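You operate a simulated robot arm through the tools that you are given. There is no shell and no other tool. Be economical: measure what you need, move in short steps, check, and stop when the job is done.

You run a simulated two-armed robot. Do the job below in one go: nothing can be reset, and whatever is moved stays where it is left.

JOB
Take the blue tea towel from the top of washer two and lay it out flat on the top of washer one.

The check looks at the end state, three seconds after you hand in, the way a careful person would. Anything else that was tipped, shoved, dropped, spilled or broken makes it a failure. Flat cloth is picked up by pressing the open fingertips on it (5 to 10 N) and closing them slowly along it; thin cloth reads only 2 to 8 mm in the jaws.

ROBOT AND FRAMES
Two 7-joint arms with two-finger parallel grippers on one trunk, on a base that drives. Base frame: it is fixed to the floor where the robot stands at the start and does not move with it; the origin is under the middle of the robot, x ahead of it, y to its left, z up. Lengths are in m, angles in degrees, forces in N, time in s.
The left shoulder is at the start at [0.05, 0.168, 1.032], the right one opposite. Places, roughly: top of washer one [0.7, 0.7, 0.8]. Payload 1.57 kg a hand.
The TCP of each hand is the grasp point between the finger pads, 0.03 m short of the fingertips. In the tool frame z runs along the fingers and y along their closing line. The gripper opens to 0.08 m. The fingers are 0.017 m wide and 0.012 m thick; the gripper's body (0.04 by 0.082 m) begins 0.08 m behind the TCP.
Orientation is that of the tool frame in the base frame, as [roll, pitch, yaw] about the fixed x, y, z axes, in that order (R = Rz(yaw) Ry(pitch) Rx(roll)). With the fingers straight down and closing along the base's y, the tool's x points along the base's -x, its y along +y and its z along -z.

CONTROLS
- The arms move only by the tool send_rows. It takes "left_commands", "right_commands" or both (then of equal length, played together; a hand with none holds still); each is a list of rows, each a list of 7 numbers: the shift along the tool's x, y, z in m, then the turn, a rotation vector about the tool's x, y, z in degrees, then the closure, from 0 (fully open) to 1 (shut). In form: [[tx, ty, tz, ax, ay, az, gripper], ...]. A call has 1 to 12 rows; each row shifts and turns the commanded pose from where the row before left it, along the tool's axes as they then stand. Rows are played at 5 a second. More than 0.05 m and 8.6 degrees between two rows, or a gripper value outside its range, and nothing of the call is played. A pose out of reach is approached as far as the arm can. The call stops where the force on the tool passes 40 N (or 10 N more than at its start, if that is more) or the arm is blocked; 0.2 s more then pass. The fingers move at their own pace (about 0.045 m/s each) and stop on an object; they squeeze with about 27 N. The grip force told is the motor's: it shows also when the fingers shut on nothing. Time passes only in rows, and 0.2 s behind the last, so rows that do not move let the fingers close. It gives the time, the measured TCP pose, the force on the tool (base axes), the opening and the grip force at its end, in the units of the frame above (readings bear some noise).
- Cameras (640 x 400 px; columns grow to the right, rows downward): "scene" is now at [0.126, 0.0245, 1.2497]; the picture's right is [0.27, -0.96, 0.00], its down [-0.48, -0.14, -0.87] and it looks along [0.83, 0.24, -0.50] (base axes); focal length 275 px, centre (320, 200). "left" rides on the left gripper at [0.072, 0.007, -0.122] in its tool frame; the picture's right is [-0.09, 1.00, 0.00], its down [-0.84, -0.08, -0.54] and it looks along [-0.54, -0.05, 0.84] (tool axes); focal length 238 px, centre (320, 200). "right" rides on the right gripper at [0.072, -0.007, -0.122] in its tool frame; the picture's right is [0.09, 1.00, 0.00], its down [-0.84, 0.08, -0.54] and it looks along [-0.54, 0.05, 0.84] (tool axes); focal length 238 px, centre (320, 200).
- get_image(camera): a new picture of that camera. No time passes.
- raise_lower(by): slides the trunk up (or, below 0, down) by that many m; the arms and the scene camera ride with it, the base frame stays. It gives what a move gives, with no picture.
- roll_base(legs): drives the robot by 1 to 6 legs, each [ahead, left, turn to the left] in m, m and degrees, along the robot's own axes; the way and the turn of a leg run together, so that a leg with both is an arc; at most 1.5 m and 180 degrees a leg. The arms and the cameras ride along, it lands a little off, and it stops where it bumps. It gives what a move gives.
- pan_tilt(pan, tilt): turns the head with the scene camera to pan (to the left, within 80 degrees either way) and tilt (down, from -29 to 69), counted from straight ahead of the robot. It gives what a move gives.
- probe_pixels(camera, pixels): there is no depth. For up to 12 entries [column, row, z] of the newest picture of that camera ("zoom" is the newest enlarged one), the place [x, y] in the base frame at which the ray of that pixel passes the height z, good to about 0.002 m. No time passes.
- enlarge(camera, box): a new picture of the part [left, top, right, bottom] of that camera's present view, enlarged. No time passes.
- job_done(): hands the job in; it is judged then, once.

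Go step by step. Measure first, check grasps and placings, and put right what went wrong. The budget is 80 turns and 70 pictures, counting those below and the enlarged ones. Unless the task says otherwise, let go and move clear before handing in, and close with one line.

The tools are called after "Call:" by a JSON object that holds its "fn" and its "kwargs". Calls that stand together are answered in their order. send_rows: Moves the arms, as the interface text tells. Its arguments: {"type":"object","properties":{"left_commands":{"type":"array"},"right_commands":{"type":"array"}},"required":[]} The other tools are called the same way: raise_lower (by) slides the trunk up or down; roll_base (legs) drives the base; pan_tilt (pan, tilt) turns the head that bears the scene camera; get_image (camera) takes a picture; probe_pixels (camera, pixels) gives the place at which the rays of pixels pass given heights; enlarge (camera, box) takes an enlarged picture of a part of a camera's view; job_done () hands the job in.

At the start:

```text
clock: 0.0
left_position: [0.426, 0.3769, 1.1003]
left_tcp_rot: [-180.0, 0.0, -179.9]
left_wrist_force: [-0.6, -0.4, -0.2]
left_opening: 0.08
left_grasp_force: 0.0
right_position: [0.4049, -0.0711, 1.1333]
right_tcp_rot: [179.9, 0.0, -180.0]
right_wrist_force: [0.5, -0.5, 0.0]
right_opening: 0.08
right_grasp_force: 0.1
trunk travel left (down, up): [-0.2, 0.243]
robot x, y, heading: [0.0, 0.0014, -0.2]
head pan, tilt: [15.8, 30.1]
```

scene: 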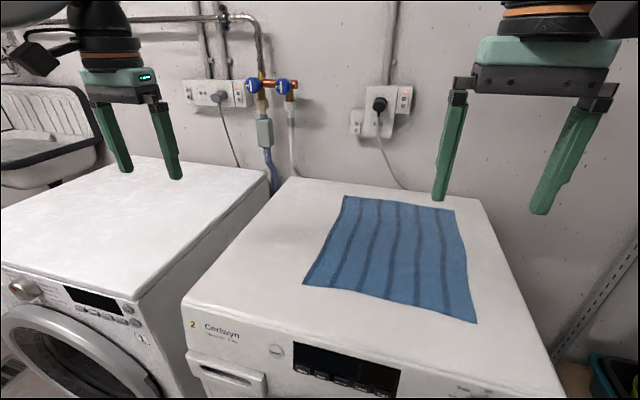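
right: 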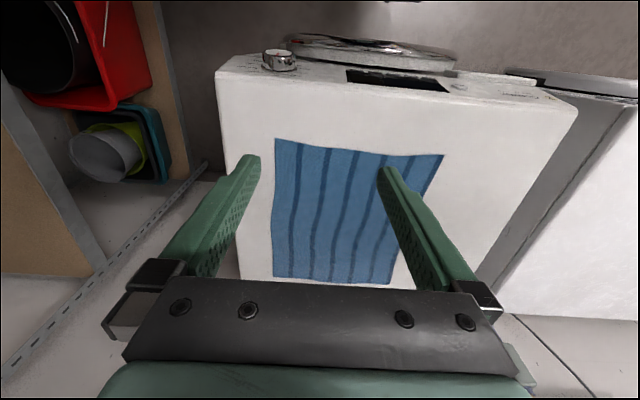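
left: 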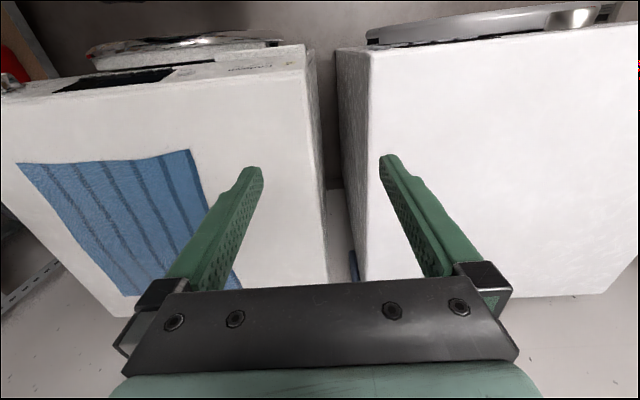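

The scene picture shows the towel flat on washer two, with corners at about (345,196), (455,210), (477,322) and (303,284). Washer one is to the left, so I'll measure both.

Call:
{"fn": "probe_pixels", "kwargs": {"camera": "scene", "pixels": [[345, 196, 0.801], [455, 210, 0.801], [477, 322, 0.801], [303, 284, 0.801], [290, 178, 0.801], [478, 198, 0.801], [184, 300, 0.801], [130, 156, 0.801], [268, 175, 0.801], [135, 298, 0.801], [2, 262, 0.801], [1, 208, 0.801]]}}

Call:
{"fn": "pan_tilt", "kwargs": {"pan": 45, "tilt": 35}}

Call:
{"fn": "get_image", "kwargs": {"camera": "scene"}}

```text
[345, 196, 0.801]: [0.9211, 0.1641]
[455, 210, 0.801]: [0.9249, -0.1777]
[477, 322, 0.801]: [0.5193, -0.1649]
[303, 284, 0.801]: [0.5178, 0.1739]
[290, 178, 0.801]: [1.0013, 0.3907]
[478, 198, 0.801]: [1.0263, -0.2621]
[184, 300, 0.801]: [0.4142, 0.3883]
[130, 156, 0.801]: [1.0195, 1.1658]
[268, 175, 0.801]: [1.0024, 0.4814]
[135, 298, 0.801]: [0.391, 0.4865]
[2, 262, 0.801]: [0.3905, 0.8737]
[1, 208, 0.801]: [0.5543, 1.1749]
```

```text
clock: 0.9
left_position: [0.4263, 0.3764, 1.1016]
left_tcp_rot: [180.0, 0.0, -180.0]
left_wrist_force: [-0.7, -0.2, 0.1]
left_opening: 0.0799
left_grasp_force: 0.1
right_position: [0.4031, -0.0706, 1.1331]
right_tcp_rot: [-180.0, -0.1, -180.0]
right_wrist_force: [-0.5, 0.9, -0.3]
right_opening: 0.0801
right_grasp_force: 0.0
trunk travel left (down, up): [-0.2, 0.243]
robot x, y, heading: [-0.0007, -0.0024, -0.1]
head pan, tilt: [45.0, 35.0]
```

```text
66 pictures are left
```

scene: 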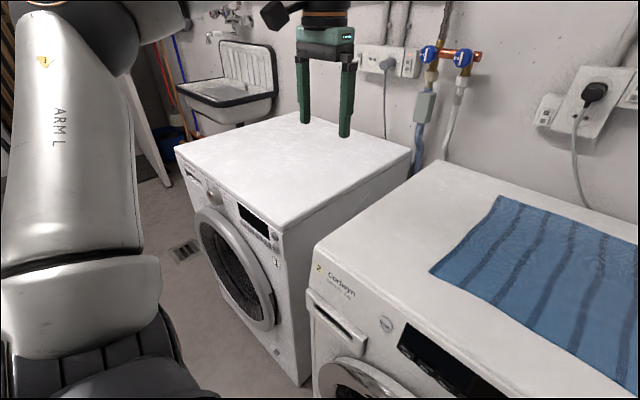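

Towel spans x 0.518–0.923 and y ±0.17, so its near corners are in reach. I'll probe washer one's corners in the new picture and bring both hands over the near corners.

Call:
{"fn": "probe_pixels", "kwargs": {"camera": "scene", "pixels": [[176, 149, 0.801], [284, 232, 0.801], [411, 151, 0.801], [301, 113, 0.801], [314, 246, 0.801], [430, 273, 0.801], [497, 196, 0.801]]}}

Call:
{"fn": "send_rows", "kwargs": {"left_commands": [[-0.0136, -0.0314, 0.025, 0, 0, 0, 0.35], [-0.0136, -0.0314, 0.025, 0, 0, 0, 0.35], [-0.0136, -0.0314, 0.025, 0, 0, 0, 0.35], [-0.0136, -0.0314, 0.025, 0, 0, 0, 0.35], [-0.0136, -0.0314, 0.025, 0, 0, 0, 0.35], [-0.0136, -0.0314, 0.025, 0, 0, 0, 0.35], [-0.0136, -0.0314, 0.025, 0, 0, 0, 0.35], [-0.0136, -0.0314, 0.025, 0, 0, 0, 0.35], [0, 0, 0, 0, 0, 0, 0.35]], "right_commands": [[-0.0165, -0.0068, 0.029, 0, 0, 0, 0.35], [-0.0165, -0.0068, 0.029, 0, 0, 0, 0.35], [-0.0165, -0.0068, 0.029, 0, 0, 0, 0.35], [-0.0165, -0.0068, 0.029, 0, 0, 0, 0.35], [-0.0165, -0.0068, 0.029, 0, 0, 0, 0.35], [-0.0165, -0.0068, 0.029, 0, 0, 0, 0.35], [-0.0165, -0.0068, 0.029, 0, 0, 0, 0.35], [-0.0165, -0.0068, 0.029, 0, 0, 0, 0.35], [0, 0, 0, 0, 0, 0, 0.35]]}}

Call:
{"fn": "pan_tilt", "kwargs": {"pan": 0, "tilt": 40}}

Call:
{"fn": "get_image", "kwargs": {"camera": "scene"}}

```text
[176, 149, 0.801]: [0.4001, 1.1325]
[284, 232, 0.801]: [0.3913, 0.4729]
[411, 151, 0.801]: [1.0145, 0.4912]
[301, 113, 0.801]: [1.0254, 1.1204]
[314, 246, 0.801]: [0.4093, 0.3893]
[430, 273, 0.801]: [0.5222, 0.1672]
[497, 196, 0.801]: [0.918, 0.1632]
```

```text
clock: 2.9
left_position: [0.4858, 0.1734, 0.9014]
left_tcp_rot: [-179.9, 0.0, -179.9]
left_wrist_force: [-0.3, 0.0, 0.1]
left_opening: 0.0519
left_grasp_force: 0.0
left hand out of reach, approached as far as the arm can: row 6, 7, 8
right_position: [0.5352, -0.1248, 0.9015]
right_tcp_rot: [180.0, 0.0, -179.9]
right_wrist_force: [0.2, -0.6, 0.0]
right_opening: 0.0519
right_grasp_force: 0.0
trunk travel left (down, up): [-0.2, 0.243]
robot x, y, heading: [-0.0004, 0.0022, 0.0]
head pan, tilt: [45.0, 35.0]
```

```text
clock: 4.1
left_position: [0.4871, 0.1736, 0.9024]
left_tcp_rot: [-179.9, 0.1, -179.8]
left_wrist_force: [0.2, -1.4, -0.2]
left_opening: 0.0519
left_grasp_force: 0.1
right_position: [0.5366, -0.1249, 0.9024]
right_tcp_rot: [180.0, 0.0, 179.9]
right_wrist_force: [-0.1, 0.3, 0.6]
right_opening: 0.0521
right_grasp_force: 0.1
trunk travel left (down, up): [-0.2, 0.243]
robot x, y, heading: [0.0007, 0.0032, 0.3]
head pan, tilt: [0.0, 40.0]
```

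```text
65 pictures are left
```

scene: 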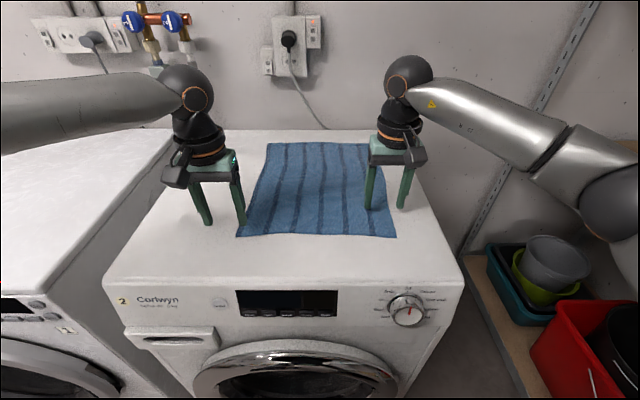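

The right hand is in place, but the left stopped 5 cm short, at (0.487, 0.174). I'll retry the left hand alone in small steps.

Call:
{"fn": "send_rows", "kwargs": {"left_commands": [[-0.02, 0, 0, 0, 0, 0, 0.35], [-0.02, 0, 0, 0, 0, 0, 0.35], [-0.01, -0.01, 0, 0, 0, 0, 0.35], [0, -0.02, 0, 0, 0, 0, 0.35], [0, -0.02, 0, 0, 0, 0, 0.35], [0, 0, 0, 0, 0, 0, 0.35]]}}

```text
clock: 5.5
left_position: [0.4858, 0.171, 0.9055]
left_tcp_rot: [-180.0, 0.2, -179.9]
left_wrist_force: [-0.3, 0.5, 0.0]
left_opening: 0.0519
left_grasp_force: 0.0
left hand out of reach, approached as far as the arm can: row 1, 2, 3, 4, 5
right_position: [0.5357, -0.1253, 0.9014]
right_tcp_rot: [-180.0, 0.0, 179.9]
right_wrist_force: [0.2, -0.1, -0.6]
right_opening: 0.052
right_grasp_force: 0.0
trunk travel left (down, up): [-0.2, 0.243]
robot x, y, heading: [0.0025, 0.0014, -0.1]
head pan, tilt: [0.0, 40.0]
```

The left arm is stuck in its present posture. I'll raise it, swing it out to the left and forward, then bring it in.

Call:
{"fn": "send_rows", "kwargs": {"left_commands": [[0, 0.03, -0.03, 0, 0, 0, 0.35], [0, 0.03, -0.03, 0, 0, 0, 0.35], [-0.02, 0.02, -0.03, 0, 0, 0, 0.35], [-0.03, 0.0, -0.03, 0, 0, 0, 0.35], [-0.02, 0, 0, 0, 0, 0, 0.35], [0, -0.04, 0, 0, 0, 0, 0.35], [0, -0.04, 0, 0, 0, 0, 0.35], [0, -0.04, 0, 0, 0, 0, 0.35], [0, 0, 0, 0, 0, 0, 0.35]]}}

Call:
{"fn": "get_image", "kwargs": {"camera": "scene"}}

```text
clock: 7.5
left_position: [0.4828, 0.1821, 0.9927]
left_tcp_rot: [-180.0, 0.1, -179.9]
left_wrist_force: [-0.2, 0.1, 0.4]
left_opening: 0.0523
left_grasp_force: 0.1
left hand out of reach, approached as far as the arm can: row 4, 5, 6, 7, 8
right_position: [0.5357, -0.1252, 0.9024]
right_tcp_rot: [-179.9, 0.0, 180.0]
right_wrist_force: [-0.6, 1.2, -0.7]
right_opening: 0.052
right_grasp_force: 0.1
trunk travel left (down, up): [-0.2, 0.243]
robot x, y, heading: [0.0014, -0.0009, -0.2]
head pan, tilt: [0.0, 40.0]
```

```text
64 pictures are left
```

scene: 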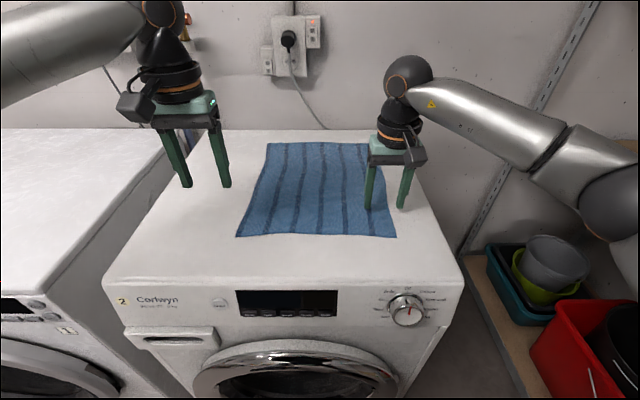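

The elbow posture limits the left arm. I'll test whether a different yaw frees it.

Call:
{"fn": "send_rows", "kwargs": {"left_commands": [[0, 0, 0, 0, 0, 8, 0.35], [0, 0, 0, 0, 0, 8, 0.35], [0, 0, 0, 0, 0, 8, 0.35], [-0.03, -0.01, 0, 0, 0, 0, 0.35], [0, 0, 0, 0, 0, 0, 0.35]]}}

Call:
{"fn": "send_rows", "kwargs": {"left_commands": [[0, 0, 0, 0, 0, -8, 0.35], [0, 0, 0, 0, 0, -8, 0.35], [0, 0, 0, 0, 0, -8, 0.35], [0, 0, 0, 0, 0, -8, 0.35], [0, 0, 0, 0, 0, -8, 0.35], [0, 0, 0, 0, 0, -8, 0.35], [-0.03, -0.01, 0, 0, 0, 0, 0.35], [0, 0, 0, 0, 0, 0, 0.35]]}}

```text
clock: 8.7
left_position: [0.4856, 0.182, 0.9869]
left_tcp_rot: [-180.0, 0.1, 156.0]
left_wrist_force: [-0.4, -0.7, -0.1]
left_opening: 0.0517
left_grasp_force: 0.0
left hand out of reach, approached as far as the arm can: row 4
right_position: [0.5364, -0.124, 0.9016]
right_tcp_rot: [-179.9, 0.0, -180.0]
right_wrist_force: [0.4, 0.0, 0.3]
right_opening: 0.0523
right_grasp_force: 0.0
trunk travel left (down, up): [-0.2, 0.243]
robot x, y, heading: [-0.0021, -0.0005, 0.0]
head pan, tilt: [0.0, 40.0]
```

```text
clock: 10.5
left_position: [0.5017, 0.1978, 0.982]
left_tcp_rot: [-179.8, 0.1, -155.9]
left_wrist_force: [0.1, 0.4, 0.6]
left_opening: 0.052
left_grasp_force: 0.0
left hand out of reach, approached as far as the arm can: row 7
right_position: [0.5339, -0.1248, 0.9022]
right_tcp_rot: [180.0, -0.1, 180.0]
right_wrist_force: [-0.4, 0.5, -0.9]
right_opening: 0.052
right_grasp_force: 0.0
trunk travel left (down, up): [-0.2, 0.243]
robot x, y, heading: [0.0003, 0.0028, -0.2]
head pan, tilt: [0.0, 40.0]
```

Yaw doesn't help: the left arm's reach from its shoulder seems limited to about 0.44 m. Before driving forward I'll square the hand up and check the clearance between base and washer.

Call:
{"fn": "send_rows", "kwargs": {"left_commands": [[0, 0, 0, 0, 0, 8, 0.35], [0, 0, 0, 0, 0, 8, 0.35], [0, 0, 0, 0, 0, 8, 0.35], [0.03, 0.02, 0, 0, 0, 0, 0.35]]}}

Call:
{"fn": "pan_tilt", "kwargs": {"pan": 0, "tilt": 69}}

Call:
{"fn": "get_image", "kwargs": {"camera": "scene"}}

```text
clock: 11.5
left_position: [0.4713, 0.2154, 0.9811]
left_tcp_rot: [-179.9, 0.0, 180.0]
left_wrist_force: [-0.1, -0.7, -0.3]
left_opening: 0.052
left_grasp_force: 0.1
right_position: [0.535, -0.1237, 0.9021]
right_tcp_rot: [-180.0, 0.0, -180.0]
right_wrist_force: [0.0, 0.0, -0.8]
right_opening: 0.0519
right_grasp_force: 0.1
trunk travel left (down, up): [-0.2, 0.243]
robot x, y, heading: [-0.0054, -0.0037, -0.0]
head pan, tilt: [0.0, 40.0]
```

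```text
clock: 12.4
left_position: [0.4701, 0.2148, 0.9824]
left_tcp_rot: [-180.0, 0.0, -179.9]
left_wrist_force: [0.6, -2.0, 0.3]
left_opening: 0.0519
left_grasp_force: 0.0
right_position: [0.5357, -0.1261, 0.902]
right_tcp_rot: [179.9, 0.1, -179.9]
right_wrist_force: [0.2, -0.3, 0.0]
right_opening: 0.0523
right_grasp_force: 0.0
trunk travel left (down, up): [-0.2, 0.243]
robot x, y, heading: [-0.001, 0.003, 0.0]
head pan, tilt: [0.0, 68.8]
```

```text
63 pictures are left
```

scene: 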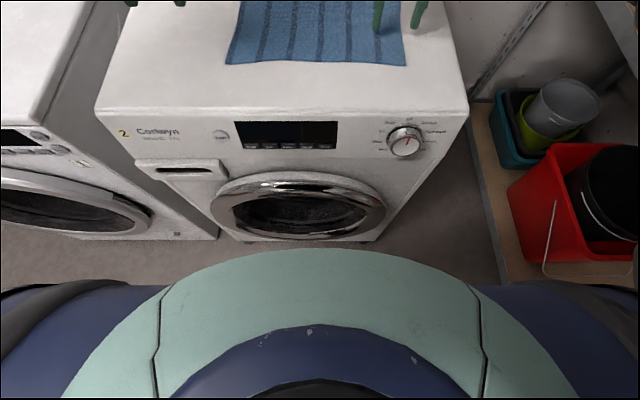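

The rounded front of the base is at row 248, just in front of the washer. I'll probe it at several heights to estimate the clearance.

Call:
{"fn": "probe_pixels", "kwargs": {"camera": "scene", "pixels": [[310, 248, 0.0], [310, 248, 0.2], [310, 248, 0.4], [310, 248, 0.6], [300, 172, 0.55], [300, 240, 0.3], [300, 240, 0.05], [165, 285, 0.3], [480, 285, 0.3]]}}

```text
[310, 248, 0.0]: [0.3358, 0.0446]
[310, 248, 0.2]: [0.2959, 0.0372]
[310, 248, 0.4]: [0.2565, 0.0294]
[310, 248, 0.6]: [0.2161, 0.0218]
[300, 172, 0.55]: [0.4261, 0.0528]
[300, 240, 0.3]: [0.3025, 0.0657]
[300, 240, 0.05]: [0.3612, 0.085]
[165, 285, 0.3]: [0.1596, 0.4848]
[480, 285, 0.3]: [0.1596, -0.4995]
```

There's about 8 cm of clearance, so any drive has to be small. First I'll bring the left hand to the mirror of the right hand's start pose and come forward from there, which may change the elbow posture.

Call:
{"fn": "send_rows", "kwargs": {"left_commands": [[0.03, 0, -0.03, 0, 0, 0, 0.35], [0.03, -0.02, -0.03, 0, 0, 0, 0.35], [0.01, -0.03, -0.03, 0, 0, 0, 0.35], [0, -0.03, -0.03, 0, 0, 0, 0.35], [0, -0.04, -0.03, 0, 0, 0, 0.35], [0, -0.02, 0, 0, 0, 0, 0.35], [-0.02, 0.01, 0.03, 0, 0, 0, 0.35], [-0.03, 0.01, 0.03, 0, 0, 0, 0.35], [-0.03, 0.01, 0.03, 0, 0, 0, 0.35], [-0.03, 0.01, 0.03, 0, 0, 0, 0.35], [-0.03, 0.01, 0.03, 0, 0, 0, 0.35], [0, 0, 0, 0, 0, 0, 0.35]]}}

Call:
{"fn": "pan_tilt", "kwargs": {"pan": 0, "tilt": 40}}

Call:
{"fn": "get_image", "kwargs": {"camera": "scene"}}

```text
clock: 15.0
left_position: [0.5106, 0.2029, 0.9559]
left_tcp_rot: [180.0, 0.1, -179.9]
left_wrist_force: [0.2, 0.5, 0.1]
left_opening: 0.0521
left_grasp_force: 0.0
left hand out of reach, approached as far as the arm can: row 4, 5, 6
right_position: [0.5344, -0.1236, 0.9023]
right_tcp_rot: [180.0, 0.0, 180.0]
right_wrist_force: [0.2, 0.4, 0.3]
right_opening: 0.0521
right_grasp_force: 0.1
trunk travel left (down, up): [-0.2, 0.243]
robot x, y, heading: [0.0015, -0.0022, 0.0]
head pan, tilt: [0.0, 68.8]
```

```text
clock: 15.9
left_position: [0.5114, 0.2029, 0.9565]
left_tcp_rot: [180.0, 0.0, -179.9]
left_wrist_force: [-0.1, 0.2, 0.3]
left_opening: 0.0521
left_grasp_force: 0.1
right_position: [0.5345, -0.1246, 0.9011]
right_tcp_rot: [-180.0, 0.1, 180.0]
right_wrist_force: [-0.3, -0.5, 0.4]
right_opening: 0.0521
right_grasp_force: 0.0
trunk travel left (down, up): [-0.2, 0.243]
robot x, y, heading: [-0.002, -0.0025, -0.0]
head pan, tilt: [0.0, 40.0]
```

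```text
62 pictures are left
```

scene: 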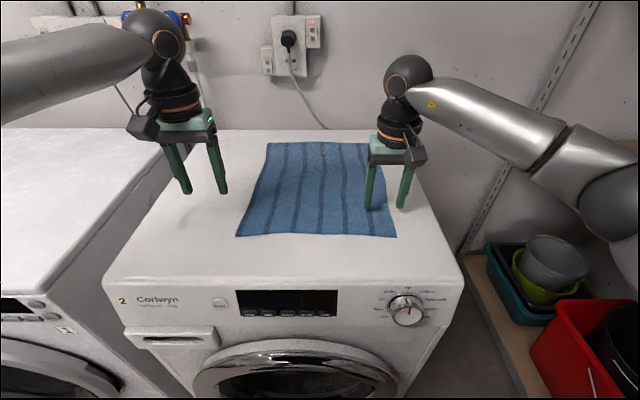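

The inward limit is what blocks the left hand; forward motion was fine at y ≈ 0.2. Turning the base 6° to the right should bring the left corner into its range, and I'll correct the hand yaw afterwards.

Call:
{"fn": "roll_base", "kwargs": {"legs": [[0, 0, -7]]}}

```text
clock: 16.9
left_position: [0.5311, 0.1398, 0.9559]
left_tcp_rot: [179.9, 0.1, 173.1]
left_wrist_force: [-0.6, 0.6, 0.2]
left_opening: 0.0521
left_grasp_force: 0.1
right_position: [0.5168, -0.1894, 0.9021]
right_tcp_rot: [180.0, 0.0, 173.0]
right_wrist_force: [0.0, -0.1, 0.9]
right_opening: 0.0522
right_grasp_force: 0.2
trunk travel left (down, up): [-0.2, 0.243]
robot x, y, heading: [0.0018, 0.0016, -7.0]
head pan, tilt: [0.0, 40.0]
```

Left is now at (0.531, 0.140). I'll square both yaws, bring the right hand to y ≈ −0.14, and lower both to just above the cloth.

Call:
{"fn": "send_rows", "kwargs": {"left_commands": [[0, 0, 0, 0, 0, -7, 0.45], [-0.003, 0, 0.03, 0, 0, 0, 0.45], [-0.002, 0, 0.03, 0, 0, 0, 0.45], [0, 0, 0.015, 0, 0, 0, 0.45], [0, 0, 0, 0, 0, 0, 0.45]], "right_commands": [[0, 0, 0, 0, 0, -7, 0.45], [-0.01, 0.025, 0, 0, 0, 0, 0.45], [-0.01, 0.024, 0, 0, 0, 0, 0.45], [0, 0, 0.021, 0, 0, 0, 0.45], [0, 0, 0, 0, 0, 0, 0.45]]}}

Call:
{"fn": "get_image", "kwargs": {"camera": "left"}}

Call:
{"fn": "get_image", "kwargs": {"camera": "right"}}

Call:
{"fn": "get_image", "kwargs": {"camera": "scene"}}

```text
clock: 18.1
left_position: [0.5336, 0.1406, 0.8817]
left_tcp_rot: [-179.9, 0.2, 180.0]
left_wrist_force: [0.2, 0.0, 2.0]
left_opening: 0.0441
left_grasp_force: 0.0
left hand out of reach, approached as far as the arm can: row 4
right_position: [0.5357, -0.14, 0.8816]
right_tcp_rot: [-179.9, 0.1, -179.9]
right_wrist_force: [0.3, -1.0, 3.6]
right_opening: 0.0436
right_grasp_force: 0.0
trunk travel left (down, up): [-0.2, 0.243]
robot x, y, heading: [0.0034, -0.0036, -6.9]
head pan, tilt: [0.0, 40.0]
```

```text
61 pictures are left
```

left: 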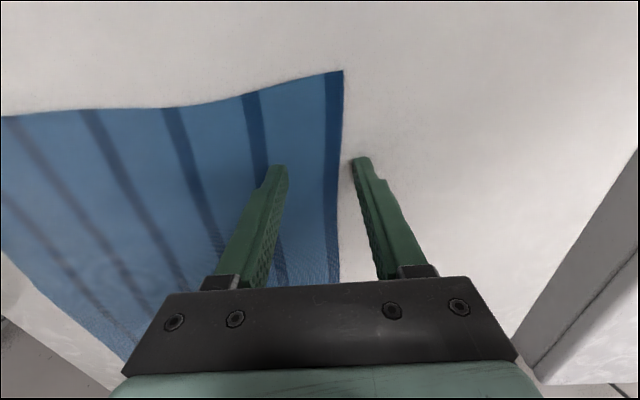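

```text
60 pictures are left
```

right: 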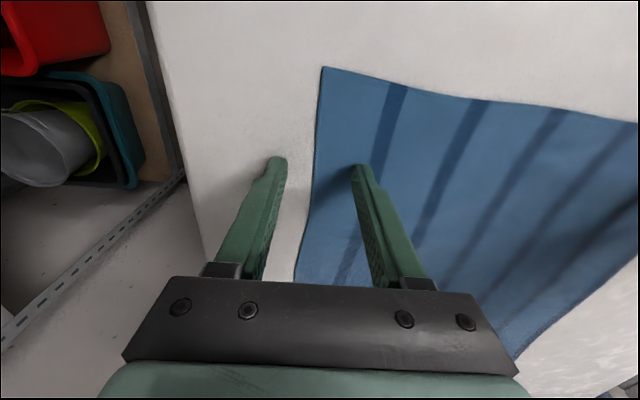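

```text
59 pictures are left
```

scene: 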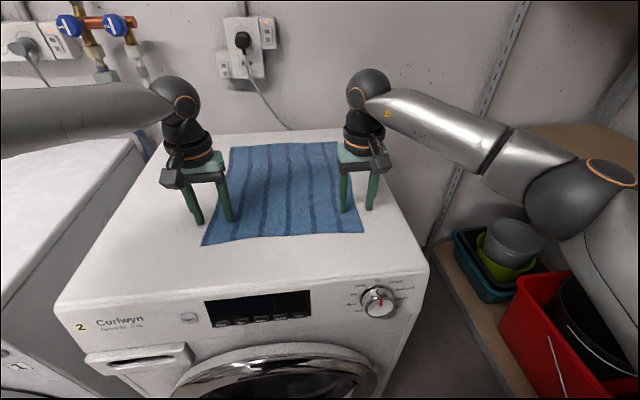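

Both hands straddle the side edges, with each outer finger off the cloth. I'll probe the corner edges precisely.

Call:
{"fn": "probe_pixels", "kwargs": {"camera": "left", "pixels": [[343, 71, 0.803], [341, 130, 0.803], [339, 200, 0.803], [250, 93, 0.803]]}}

Call:
{"fn": "probe_pixels", "kwargs": {"camera": "right", "pixels": [[323, 68, 0.803], [317, 130, 0.803], [310, 200, 0.803], [400, 85, 0.803]]}}

```text
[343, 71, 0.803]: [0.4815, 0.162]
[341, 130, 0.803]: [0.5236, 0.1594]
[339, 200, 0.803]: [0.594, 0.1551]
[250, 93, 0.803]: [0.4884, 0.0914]
```

```text
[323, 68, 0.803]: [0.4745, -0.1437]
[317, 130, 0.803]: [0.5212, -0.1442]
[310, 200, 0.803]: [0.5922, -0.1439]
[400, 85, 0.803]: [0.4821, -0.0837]
```

The wrist cameras put the front edge at x ≈ 0.478, while the scene camera gave 0.518. I'll cross-check with the current scene picture at several heights.

Call:
{"fn": "probe_pixels", "kwargs": {"camera": "scene", "pixels": [[202, 246, 0.801], [363, 233, 0.801], [202, 246, 0.83], [363, 233, 0.83], [202, 246, 0.77], [363, 233, 0.77]]}}

Call:
{"fn": "probe_pixels", "kwargs": {"camera": "left", "pixels": [[343, 71, 0.77], [343, 71, 0.83]]}}

Call:
{"fn": "probe_pixels", "kwargs": {"camera": "right", "pixels": [[323, 68, 0.77], [323, 68, 0.83]]}}

```text
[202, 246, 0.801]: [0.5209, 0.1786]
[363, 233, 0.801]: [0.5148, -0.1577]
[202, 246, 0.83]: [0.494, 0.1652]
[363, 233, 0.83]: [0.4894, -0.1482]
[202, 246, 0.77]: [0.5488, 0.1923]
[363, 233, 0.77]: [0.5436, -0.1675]
```

```text
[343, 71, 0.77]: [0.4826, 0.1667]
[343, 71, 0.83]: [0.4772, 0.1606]
```

```text
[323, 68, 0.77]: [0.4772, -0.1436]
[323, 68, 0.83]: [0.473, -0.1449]
```

The views agree if the cloth lies at z ≈ 0.848, so both tops are about 0.85 and the fingertips are already touching. The towel is therefore about 0.36 × 0.30 with its front edge at x ≈ 0.475. I'll lift, turn the base a bit more, then re-place the hands nearer the edge and further inside it.

Call:
{"fn": "send_rows", "kwargs": {"left_commands": [[0, 0, -0.03, 0, 0, 0, 0.45]], "right_commands": [[0, 0, -0.03, 0, 0, 0, 0.45]]}}

Call:
{"fn": "roll_base", "kwargs": {"legs": [[0, 0, -5]]}}

```text
clock: 18.5
left_position: [0.5331, 0.141, 0.9118]
left_tcp_rot: [180.0, 0.1, -179.9]
left_wrist_force: [-0.2, 0.4, -0.3]
left_opening: 0.044
left_grasp_force: 0.0
right_position: [0.534, -0.1402, 0.9112]
right_tcp_rot: [180.0, 0.0, 180.0]
right_wrist_force: [0.0, -0.1, 0.8]
right_opening: 0.0443
right_grasp_force: 0.0
trunk travel left (down, up): [-0.2, 0.243]
robot x, y, heading: [0.0008, -0.0033, -7.1]
head pan, tilt: [0.0, 40.0]
```

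```text
clock: 19.4
left_position: [0.5434, 0.0941, 0.9105]
left_tcp_rot: [-179.9, 0.0, 175.1]
left_wrist_force: [-0.3, -0.3, 0.2]
left_opening: 0.0442
left_grasp_force: 0.1
right_position: [0.5213, -0.186, 0.9107]
right_tcp_rot: [179.9, -0.1, 175.0]
right_wrist_force: [0.9, 0.1, -0.9]
right_opening: 0.0438
right_grasp_force: 0.0
trunk travel left (down, up): [-0.2, 0.243]
robot x, y, heading: [0.0016, -0.0011, -12.2]
head pan, tilt: [0.0, 40.0]
```

I'll square the yaw again and move to (0.490, 0.128) on the left and (0.488, −0.115) on the right, hovering just above the cloth.

Call:
{"fn": "send_rows", "kwargs": {"left_commands": [[0, 0, 0, 0, 0, -5, 0.4], [0.026, 0.017, 0, 0, 0, 0, 0.4], [0.027, 0.017, 0, 0, 0, 0, 0.4], [0, 0, 0.018, 0, 0, 0, 0.4], [0, 0, 0, 0, 0, 0, 0.4]], "right_commands": [[0, 0, 0, 0, 0, -5, 0.4], [0.016, 0.036, 0, 0, 0, 0, 0.4], [0.017, 0.035, 0, 0, 0, 0, 0.4], [0, 0, 0.018, 0, 0, 0, 0.4], [0, 0, 0, 0, 0, 0, 0.4]]}}

Call:
{"fn": "get_image", "kwargs": {"camera": "left"}}

Call:
{"fn": "get_image", "kwargs": {"camera": "right"}}

```text
clock: 20.6
left_position: [0.4899, 0.1296, 0.8917]
left_tcp_rot: [-180.0, 0.1, -180.0]
left_wrist_force: [-0.2, -0.8, -0.7]
left_opening: 0.0481
left_grasp_force: 0.0
right_position: [0.4878, -0.1128, 0.8925]
right_tcp_rot: [-180.0, 0.0, 179.9]
right_wrist_force: [-0.9, 0.8, 0.1]
right_opening: 0.0479
right_grasp_force: 0.0
trunk travel left (down, up): [-0.2, 0.243]
robot x, y, heading: [0.0027, 0.0, -12.3]
head pan, tilt: [0.0, 40.0]
```

```text
58 pictures are left
```

left: 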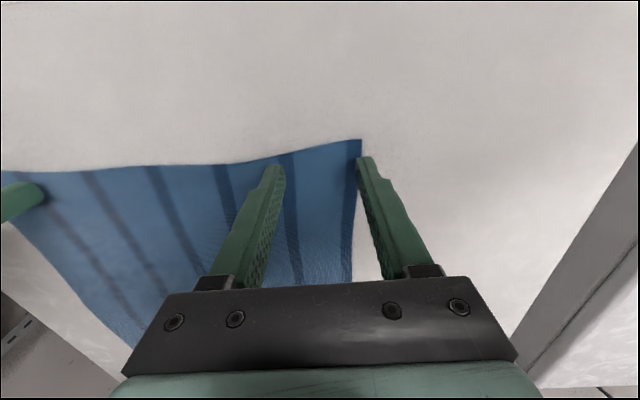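

```text
57 pictures are left
```

right: 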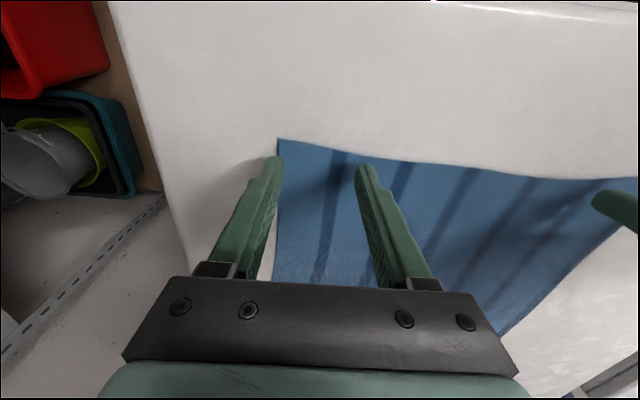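

The outer fingers sit right at or just off the side edges (finger thickness adds 12 mm). I'll shift both inward about 2 cm and forward 1.2 cm, then press down slowly.

Call:
{"fn": "send_rows", "kwargs": {"left_commands": [[-0.012, -0.018, 0, 0, 0, 0, 0.4], [0, 0, 0.006, 0, 0, 0, 0.4], [0, 0, 0.004, 0, 0, 0, 0.4], [0, 0, 0, 0, 0, 0, 0.4]], "right_commands": [[-0.012, 0.022, 0, 0, 0, 0, 0.4], [0, 0, 0.006, 0, 0, 0, 0.4], [0, 0, 0.004, 0, 0, 0, 0.4], [0, 0, 0, 0, 0, 0, 0.4]]}}

Call:
{"fn": "get_image", "kwargs": {"camera": "left"}}

Call:
{"fn": "get_image", "kwargs": {"camera": "right"}}

```text
clock: 21.6
left_position: [0.5029, 0.11, 0.8819]
left_tcp_rot: [-179.9, 0.1, 180.0]
left_wrist_force: [-0.7, -0.3, 0.3]
left_opening: 0.0481
left_grasp_force: 0.1
right_position: [0.5005, -0.0919, 0.8834]
right_tcp_rot: [180.0, -0.1, -180.0]
right_wrist_force: [0.1, 0.8, 0.0]
right_opening: 0.0479
right_grasp_force: 0.0
trunk travel left (down, up): [-0.2, 0.243]
robot x, y, heading: [0.0029, 0.0019, -11.9]
head pan, tilt: [0.0, 40.0]
```

```text
56 pictures are left
```

left: 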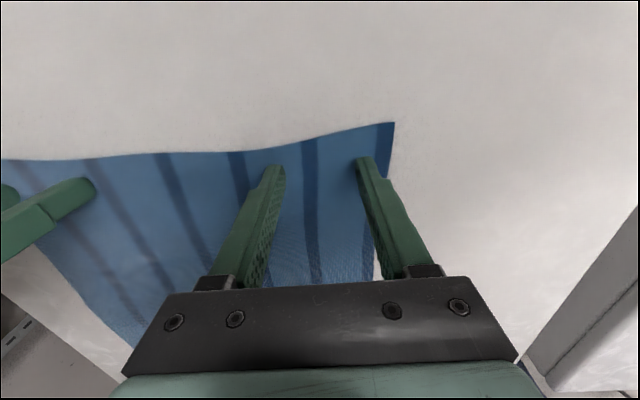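

```text
55 pictures are left
```

right: 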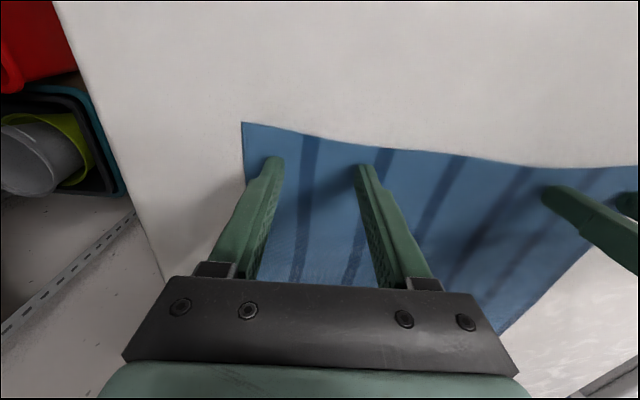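

Both pairs of fingertips are now inside the corners. Next I'll press down in 1–2 mm steps to find 5–10 N.

Call:
{"fn": "send_rows", "kwargs": {"left_commands": [[0, 0, 0.002, 0, 0, 0, 0.4], [0, 0, 0.001, 0, 0, 0, 0.4], [0, 0, 0, 0, 0, 0, 0.4]], "right_commands": [[0, 0, 0.002, 0, 0, 0, 0.4], [0, 0, 0.002, 0, 0, 0, 0.4], [0, 0, 0, 0, 0, 0, 0.4]]}}

```text
clock: 22.4
left_position: [0.5028, 0.1099, 0.8819]
left_tcp_rot: [-179.9, 0.4, -179.9]
left_wrist_force: [0.3, 1.1, 7.8]
left_opening: 0.0479
left_grasp_force: 0.1
right_position: [0.4995, -0.0905, 0.8815]
right_tcp_rot: [180.0, 0.3, -180.0]
right_wrist_force: [3.7, 1.8, 18.7]
right_opening: 0.048
right_grasp_force: 0.1
trunk travel left (down, up): [-0.2, 0.243]
robot x, y, heading: [0.0, -0.0013, -12.0]
head pan, tilt: [0.0, 40.0]
```

Left presses at 7.8 N and right at 18.7 N. I'll ease the right up 1.3 mm while closing both slowly.

Call:
{"fn": "send_rows", "kwargs": {"left_commands": [[0, 0, 0, 0, 0, 0, 0.4], [0, 0, 0, 0, 0, 0, 0.46], [0, 0, 0, 0, 0, 0, 0.52], [0, 0, 0, 0, 0, 0, 0.58], [0, 0, 0, 0, 0, 0, 0.64], [0, 0, 0, 0, 0, 0, 0.7], [0, 0, 0, 0, 0, 0, 0.76], [0, 0, 0, 0, 0, 0, 0.82], [0, 0, 0, 0, 0, 0, 0.88], [0, 0, 0, 0, 0, 0, 0.94], [0, 0, 0, 0, 0, 0, 1], [0, 0, 0, 0, 0, 0, 1]], "right_commands": [[0, 0, -0.0013, 0, 0, 0, 0.4], [0, 0, 0, 0, 0, 0, 0.46], [0, 0, 0, 0, 0, 0, 0.52], [0, 0, 0, 0, 0, 0, 0.58], [0, 0, 0, 0, 0, 0, 0.64], [0, 0, 0, 0, 0, 0, 0.7], [0, 0, 0, 0, 0, 0, 0.76], [0, 0, 0, 0, 0, 0, 0.82], [0, 0, 0, 0, 0, 0, 0.88], [0, 0, 0, 0, 0, 0, 0.94], [0, 0, 0, 0, 0, 0, 1], [0, 0, 0, 0, 0, 0, 1]]}}

Call:
{"fn": "get_image", "kwargs": {"camera": "left"}}

Call:
{"fn": "get_image", "kwargs": {"camera": "right"}}

```text
clock: 25.0
left_position: [0.5036, 0.1066, 0.8808]
left_tcp_rot: [-179.6, 0.4, 179.9]
left_wrist_force: [-1.7, -18.1, 11.5]
left_opening: 0.0022
left_grasp_force: 24.0
right_position: [0.4984, -0.0907, 0.8818]
right_tcp_rot: [179.7, 0.1, -179.9]
right_wrist_force: [0.6, 18.8, 14.3]
right_opening: 0.0028
right_grasp_force: 24.1
trunk travel left (down, up): [-0.2, 0.243]
robot x, y, heading: [-0.0017, 0.0001, -12.1]
head pan, tilt: [0.0, 40.0]
```

```text
54 pictures are left
```

left: 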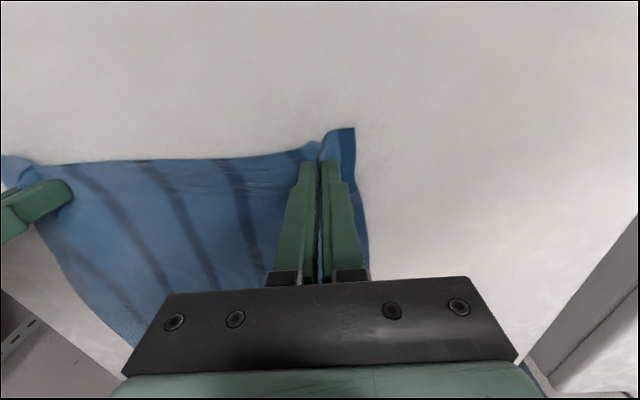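

```text
53 pictures are left
```

right: 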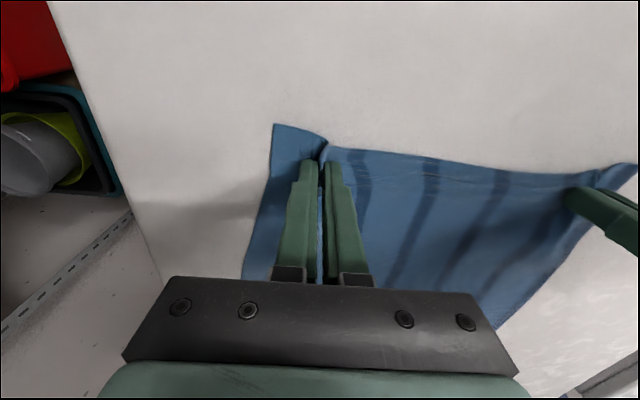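

Both jaws hold a fold (2.2 and 2.8 mm), with the cloth taut between them at about 18 N. I'll bring the hands slightly together and lift, watching that the grip holds.

Call:
{"fn": "send_rows", "kwargs": {"left_commands": [[0, -0.004, -0.01, 0, 0, 0, 1], [0, -0.002, -0.02, 0, 0, 0, 1], [0, 0, -0.03, 0, 0, 0, 1], [0, 0, -0.03, 0, 0, 0, 1], [0, 0, -0.03, 0, 0, 0, 1], [0, 0, 0, 0, 0, 0, 1]], "right_commands": [[0, 0.004, -0.01, 0, 0, 0, 1], [0, 0.002, -0.02, 0, 0, 0, 1], [0, 0, -0.03, 0, 0, 0, 1], [0, 0, -0.03, 0, 0, 0, 1], [0, 0, -0.03, 0, 0, 0, 1], [0, 0, 0, 0, 0, 0, 1]]}}

Call:
{"fn": "get_image", "kwargs": {"camera": "scene"}}

```text
clock: 26.4
left_position: [0.5043, 0.1036, 0.9992]
left_tcp_rot: [-179.9, 0.1, -180.0]
left_wrist_force: [0.4, -8.2, 0.3]
left_opening: 0.002
left_grasp_force: 23.4
right_position: [0.4986, -0.0878, 1.0004]
right_tcp_rot: [180.0, 0.0, 179.9]
right_wrist_force: [0.0, 8.5, 0.5]
right_opening: 0.0021
right_grasp_force: 23.5
trunk travel left (down, up): [-0.2, 0.243]
robot x, y, heading: [0.0009, -0.0025, -12.1]
head pan, tilt: [0.0, 40.0]
```

```text
52 pictures are left
```

scene: 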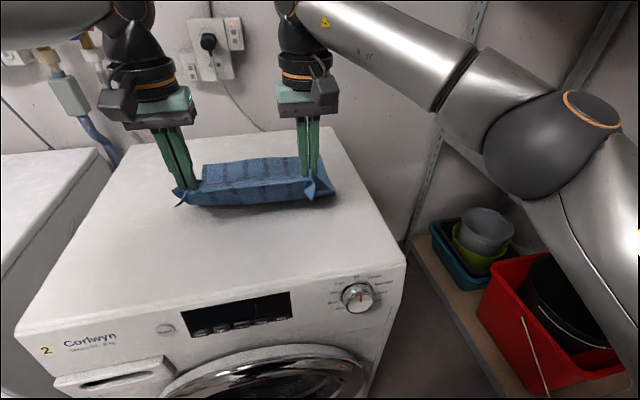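

Both corners are held and the towel is hanging from them. I'll raise the trunk fully, then a little more by arm so the tail clears the top.

Call:
{"fn": "raise_lower", "kwargs": {"by": 0.24}}

Call:
{"fn": "send_rows", "kwargs": {"left_commands": [[0, 0, -0.03, 0, 0, 0, 1], [0, 0, -0.03, 0, 0, 0, 1], [0, 0, 0, 0, 0, 0, 1], [0, 0, 0, 0, 0, 0, 1]], "right_commands": [[0, 0, -0.03, 0, 0, 0, 1], [0, 0, -0.03, 0, 0, 0, 1], [0, 0, 0, 0, 0, 0, 1], [0, 0, 0, 0, 0, 0, 1]]}}

Call:
{"fn": "get_image", "kwargs": {"camera": "scene"}}

```text
clock: 28.9
left_position: [0.5028, 0.1049, 1.2387]
left_tcp_rot: [-179.9, 0.1, 180.0]
left_wrist_force: [-0.9, -8.5, 0.0]
left_opening: 0.002
left_grasp_force: 24.3
right_position: [0.4988, -0.0878, 1.2385]
right_tcp_rot: [-179.9, -0.1, 179.9]
right_wrist_force: [1.4, 8.1, -0.9]
right_opening: 0.0025
right_grasp_force: 24.3
trunk travel left (down, up): [-0.44, 0.003]
robot x, y, heading: [-0.0028, -0.0011, -11.8]
head pan, tilt: [0.0, 40.0]
```

```text
clock: 29.9
left_position: [0.5031, 0.1041, 1.2984]
left_tcp_rot: [-179.9, 0.1, 179.9]
left_wrist_force: [-0.1, -10.7, -0.8]
left_opening: 0.002
left_grasp_force: 23.8
right_position: [0.4997, -0.0886, 1.3008]
right_tcp_rot: [180.0, 0.0, -180.0]
right_wrist_force: [0.3, 11.8, 0.3]
right_opening: 0.0024
right_grasp_force: 24.5
trunk travel left (down, up): [-0.44, 0.003]
robot x, y, heading: [-0.0016, 0.0011, -11.9]
head pan, tilt: [0.0, 40.0]
```

```text
51 pictures are left
```

scene: 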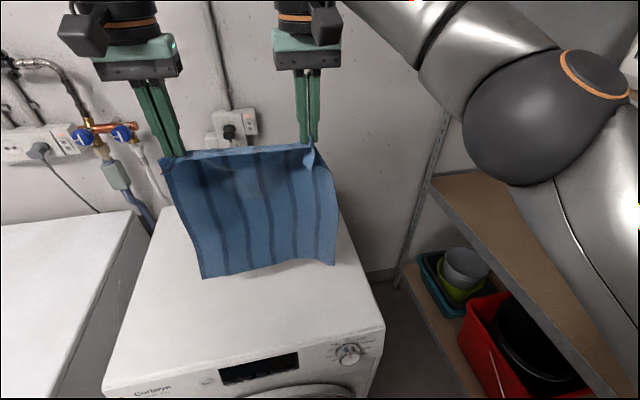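

The towel hangs spread out, with its tail clear of the top. I'll drive the base 0.70 m along +y while keeping this heading.

Call:
{"fn": "roll_base", "kwargs": {"legs": [[-0.146, 0.688, 0]]}}

Call:
{"fn": "pan_tilt", "kwargs": {"pan": 12, "tilt": 45}}

Call:
{"fn": "get_image", "kwargs": {"camera": "scene"}}

Call:
{"fn": "get_image", "kwargs": {"camera": "left"}}

```text
clock: 33.8
left_position: [0.508, 0.812, 1.2983]
left_tcp_rot: [-179.8, 0.1, 179.8]
left_wrist_force: [-1.2, -11.0, 1.0]
left_opening: 0.0022
left_grasp_force: 24.0
right_position: [0.5041, 0.6184, 1.3002]
right_tcp_rot: [-180.0, 0.1, 179.8]
right_wrist_force: [0.3, 12.4, -0.5]
right_opening: 0.0024
right_grasp_force: 24.2
trunk travel left (down, up): [-0.44, 0.003]
robot x, y, heading: [0.0037, 0.7089, -12.7]
head pan, tilt: [0.0, 40.0]
```

```text
clock: 34.5
left_position: [0.5071, 0.8108, 1.2983]
left_tcp_rot: [-179.9, 0.1, 179.7]
left_wrist_force: [-0.3, -9.1, -0.1]
left_opening: 0.0022
left_grasp_force: 23.6
right_position: [0.5041, 0.6179, 1.2994]
right_tcp_rot: [179.9, 0.0, 179.9]
right_wrist_force: [0.4, 8.9, 0.4]
right_opening: 0.0025
right_grasp_force: 24.1
trunk travel left (down, up): [-0.44, 0.003]
robot x, y, heading: [0.0052, 0.705, -12.1]
head pan, tilt: [12.0, 45.0]
```

```text
50 pictures are left
```

scene: 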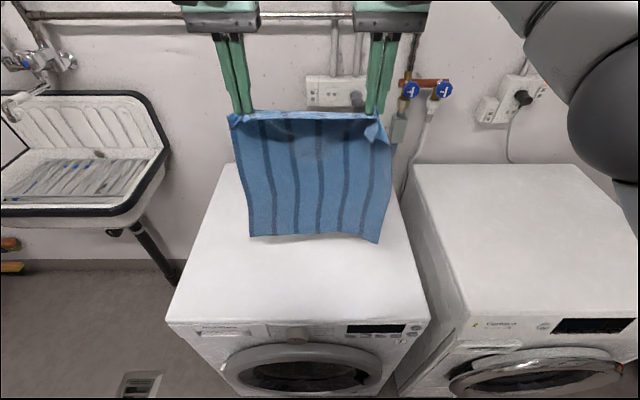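

```text
49 pictures are left
```

left: 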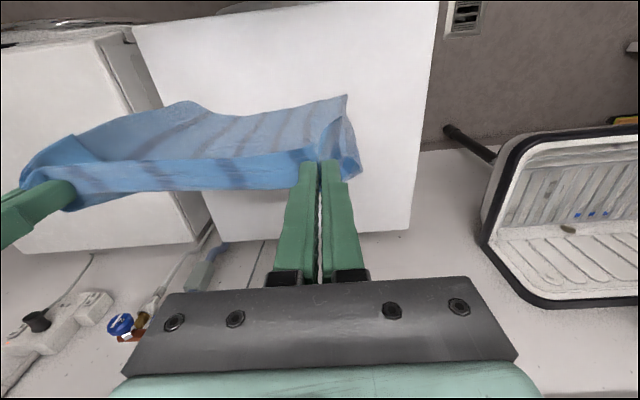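

The robot is now in front of washer one with the towel hanging over it. I'll measure washer one's corners in both views to find its true height and outline.

Call:
{"fn": "probe_pixels", "kwargs": {"camera": "scene", "pixels": [[168, 321, 0.85], [430, 319, 0.85], [222, 166, 0.85], [168, 321, 0.8], [430, 319, 0.8], [222, 166, 0.8]]}}

Call:
{"fn": "probe_pixels", "kwargs": {"camera": "left", "pixels": [[409, 231, 0.85], [409, 231, 0.8], [437, 3, 0.85], [437, 3, 0.8]]}}

```text
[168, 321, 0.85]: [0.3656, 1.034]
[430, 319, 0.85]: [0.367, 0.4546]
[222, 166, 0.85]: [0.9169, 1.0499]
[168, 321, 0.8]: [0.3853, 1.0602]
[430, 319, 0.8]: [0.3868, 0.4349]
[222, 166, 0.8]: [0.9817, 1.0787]
```

```text
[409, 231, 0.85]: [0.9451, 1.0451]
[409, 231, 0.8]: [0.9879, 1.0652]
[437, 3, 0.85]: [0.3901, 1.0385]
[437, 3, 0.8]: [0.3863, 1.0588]
```

The two views agree at z = 0.80 for washer one: x 0.386–0.985, y 0.435–1.06. So it is lower than washer two, and I'll aim for a towel centre near (0.68, 0.75). Before creeping forward I'll check the base clearance from the raised camera.

Call:
{"fn": "pan_tilt", "kwargs": {"pan": 12, "tilt": 69}}

Call:
{"fn": "get_image", "kwargs": {"camera": "scene"}}

```text
clock: 35.4
left_position: [0.5062, 0.8106, 1.2994]
left_tcp_rot: [-179.8, 0.1, 179.7]
left_wrist_force: [-0.6, -10.7, 0.9]
left_opening: 0.002
left_grasp_force: 23.7
right_position: [0.5033, 0.6182, 1.2999]
right_tcp_rot: [179.9, 0.0, 179.9]
right_wrist_force: [0.9, 10.7, -0.7]
right_opening: 0.0025
right_grasp_force: 23.8
trunk travel left (down, up): [-0.44, 0.003]
robot x, y, heading: [0.0055, 0.7109, -12.2]
head pan, tilt: [12.0, 68.8]
```

```text
48 pictures are left
```

scene: 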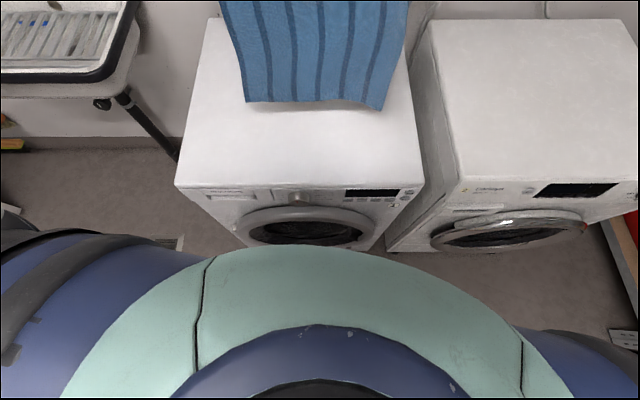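

The green ring rides with the trunk, so it says nothing about base clearance and I won't drive forward. Instead I'll shift the base 3.8 cm in +y and get the extra reach by pitching both hands forward 48° while moving them 0.24 m forward.

Call:
{"fn": "roll_base", "kwargs": {"legs": [[-0.008, 0.037, 0]]}}

Call:
{"fn": "send_rows", "kwargs": {"left_commands": [[-0.04, 0, 0, 0, -8, 0, 1], [-0.0396, 0, 0.0056, 0, -8, 0, 1], [-0.0385, 0, 0.0111, 0, -8, 0, 1], [-0.0365, 0, 0.0163, 0, -8, 0, 1], [-0.0339, 0, 0.0212, 0, -8, 0, 1], [-0.0306, 0, 0.0257, 0, -8, 0, 1], [0, 0, 0, 0, 0, 0, 1]], "right_commands": [[-0.04, 0, 0, 0, -8, 0, 1], [-0.0396, 0, 0.0056, 0, -8, 0, 1], [-0.0385, 0, 0.0111, 0, -8, 0, 1], [-0.0365, 0, 0.0163, 0, -8, 0, 1], [-0.0339, 0, 0.0212, 0, -8, 0, 1], [-0.0306, 0, 0.0257, 0, -8, 0, 1], [0, 0, 0, 0, 0, 0, 1]]}}

Call:
{"fn": "pan_tilt", "kwargs": {"pan": 12, "tilt": 45}}

Call:
{"fn": "get_image", "kwargs": {"camera": "scene"}}

```text
clock: 36.3
left_position: [0.5072, 0.8494, 1.2986]
left_tcp_rot: [-179.7, 0.2, 179.7]
left_wrist_force: [-0.7, -10.7, 0.6]
left_opening: 0.0022
left_grasp_force: 24.1
right_position: [0.5043, 0.6568, 1.3001]
right_tcp_rot: [-180.0, -0.1, 179.8]
right_wrist_force: [1.1, 10.7, 0.9]
right_opening: 0.0025
right_grasp_force: 23.6
trunk travel left (down, up): [-0.44, 0.003]
robot x, y, heading: [0.0041, 0.7473, -12.5]
head pan, tilt: [12.0, 68.8]
```

```text
clock: 37.9
left_position: [0.7287, 0.8593, 1.2982]
left_tcp_rot: [-179.0, 48.4, 178.9]
left_wrist_force: [-8.1, -36.4, 1.7]
left_opening: 0.0041
left_grasp_force: 25.1
left hand out of reach, approached as far as the arm can: row 2, 4, 6
right_position: [0.6923, 0.6533, 1.3085]
right_tcp_rot: [179.0, 47.6, -179.3]
right_wrist_force: [6.9, 36.3, -2.6]
right_opening: 0.0029
right_grasp_force: 24.6
right hand out of reach, approached as far as the arm can: row 2, 3, 4, 5, 6
trunk travel left (down, up): [-0.44, 0.003]
robot x, y, heading: [0.0044, 0.7471, -12.4]
head pan, tilt: [12.0, 68.8]
```

```text
clock: 38.8
left_position: [0.7292, 0.8588, 1.2971]
left_tcp_rot: [-179.2, 48.4, 178.7]
left_wrist_force: [-7.9, -37.1, 1.1]
left_opening: 0.0039
left_grasp_force: 25.1
right_position: [0.6924, 0.6544, 1.3089]
right_tcp_rot: [179.2, 47.7, -179.4]
right_wrist_force: [7.7, 36.3, -1.7]
right_opening: 0.0032
right_grasp_force: 23.7
trunk travel left (down, up): [-0.44, 0.003]
robot x, y, heading: [0.0076, 0.7473, -12.2]
head pan, tilt: [12.0, 45.0]
```

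```text
47 pictures are left
```

scene: 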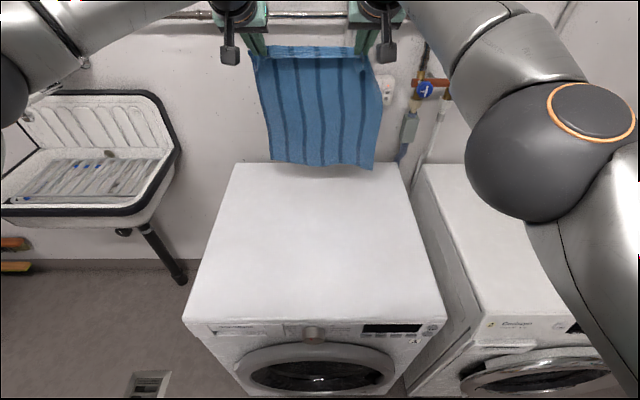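

Lateral tension rose to 36 N because the right hand lagged 3.7 cm behind. I'll bring the left back level and slightly inward to relieve it, then lower both 0.1 m with the arms.

Call:
{"fn": "send_rows", "kwargs": {"left_commands": [[0.0125, -0.006, -0.0138, 0, 0, 0, 1], [0.0125, -0.006, -0.0138, 0, 0, 0, 1], [0, 0, 0, 0, 0, 0, 1]]}}

Call:
{"fn": "send_rows", "kwargs": {"left_commands": [[0.0245, 0, 0.0221, 0, 0, 0, 1], [0.0245, 0, 0.0221, 0, 0, 0, 1], [0.0245, 0, 0.0221, 0, 0, 0, 1], [0, 0, 0, 0, 0, 0, 1]], "right_commands": [[0.0245, 0, 0.0221, 0, 0, 0, 1], [0.0245, 0, 0.0221, 0, 0, 0, 1], [0.0245, 0, 0.0221, 0, 0, 0, 1], [0, 0, 0, 0, 0, 0, 1]]}}

```text
clock: 39.5
left_position: [0.6943, 0.8538, 1.2977]
left_tcp_rot: [-179.4, 48.4, 179.4]
left_wrist_force: [-0.3, -28.1, 0.9]
left_opening: 0.0025
left_grasp_force: 23.4
right_position: [0.6936, 0.6484, 1.3096]
right_tcp_rot: [179.6, 47.6, -179.7]
right_wrist_force: [0.1, 28.8, -2.0]
right_opening: 0.0023
right_grasp_force: 24.0
trunk travel left (down, up): [-0.44, 0.003]
robot x, y, heading: [0.0057, 0.7456, -12.4]
head pan, tilt: [12.0, 45.0]
```

```text
clock: 40.5
left_position: [0.695, 0.8587, 1.2012]
left_tcp_rot: [-179.3, 48.5, 179.9]
left_wrist_force: [-0.1, -22.7, 1.5]
left_opening: 0.0015
left_grasp_force: 23.4
right_position: [0.6961, 0.6464, 1.2124]
right_tcp_rot: [179.7, 47.9, -179.9]
right_wrist_force: [0.7, 22.8, -1.5]
right_opening: 0.0025
right_grasp_force: 24.1
trunk travel left (down, up): [-0.44, 0.003]
robot x, y, heading: [0.0025, 0.7453, -12.4]
head pan, tilt: [12.0, 45.0]
```

The spacing is still 0.212 m and the left opening has dropped to 1.5 mm, so the cloth may be slipping. I'll bring the right hand 1.5 cm inward and look.

Call:
{"fn": "send_rows", "kwargs": {"right_commands": [[0, 0.008, 0, 0, 0, 0, 1], [0, 0.008, 0, 0, 0, 0, 1], [0, 0, 0, 0, 0, 0, 1]]}}

Call:
{"fn": "get_image", "kwargs": {"camera": "left"}}

Call:
{"fn": "get_image", "kwargs": {"camera": "scene"}}

```text
clock: 41.4
left_position: [0.6955, 0.8608, 1.1985]
left_tcp_rot: [-179.8, 48.2, 179.9]
left_wrist_force: [0.0, -11.7, 0.9]
left_opening: 0.0016
left_grasp_force: 22.9
right_position: [0.6976, 0.6546, 1.212]
right_tcp_rot: [179.9, 48.0, 179.7]
right_wrist_force: [-0.3, 12.7, -0.4]
right_opening: 0.002
right_grasp_force: 24.1
trunk travel left (down, up): [-0.44, 0.003]
robot x, y, heading: [0.0091, 0.7432, -12.3]
head pan, tilt: [12.0, 45.0]
```

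```text
46 pictures are left
```

left: 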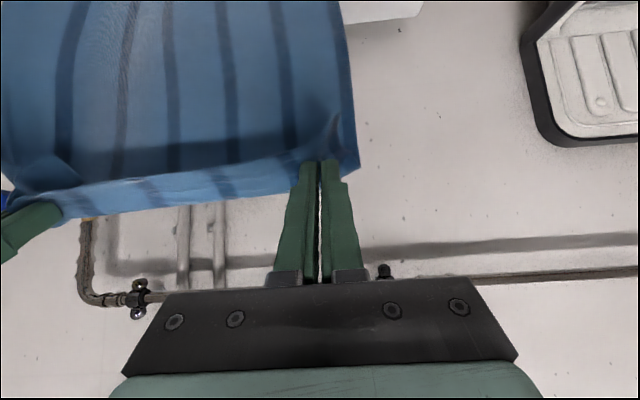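

```text
45 pictures are left
```

scene: 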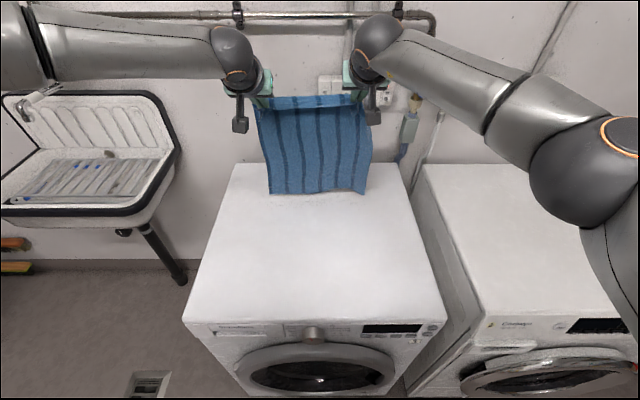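

The left still holds, though by a thinner fold. I'll ease the right in a little more and try another 6 cm forward at this lower height.

Call:
{"fn": "send_rows", "kwargs": {"left_commands": [[0, 0, 0, 0, 0, 0, 1], [-0.0134, 0, 0.0149, 0, 0, 0, 1], [-0.0134, 0, 0.0149, 0, 0, 0, 1], [-0.0134, 0, 0.0149, 0, 0, 0, 1], [0, 0, 0, 0, 0, 0, 1]], "right_commands": [[0, 0.006, 0, 0, 0, 0, 1], [-0.0134, 0, 0.0149, 0, 0, 0, 1], [-0.0134, 0, 0.0149, 0, 0, 0, 1], [-0.0134, 0, 0.0149, 0, 0, 0, 1], [0, 0, 0, 0, 0, 0, 1]]}}

```text
clock: 42.5
left_position: [0.7409, 0.8698, 1.2002]
left_tcp_rot: [-179.6, 48.1, 179.8]
left_wrist_force: [-2.9, -15.6, 0.7]
left_opening: 0.0017
left_grasp_force: 23.6
left hand out of reach, approached as far as the arm can: row 3, 4
right_position: [0.7149, 0.6621, 1.2132]
right_tcp_rot: [179.7, 48.1, -180.0]
right_wrist_force: [3.2, 15.2, -0.6]
right_opening: 0.0027
right_grasp_force: 23.2
right hand out of reach, approached as far as the arm can: row 2, 3, 4
trunk travel left (down, up): [-0.44, 0.003]
robot x, y, heading: [0.0042, 0.7447, -12.4]
head pan, tilt: [12.0, 45.0]
```

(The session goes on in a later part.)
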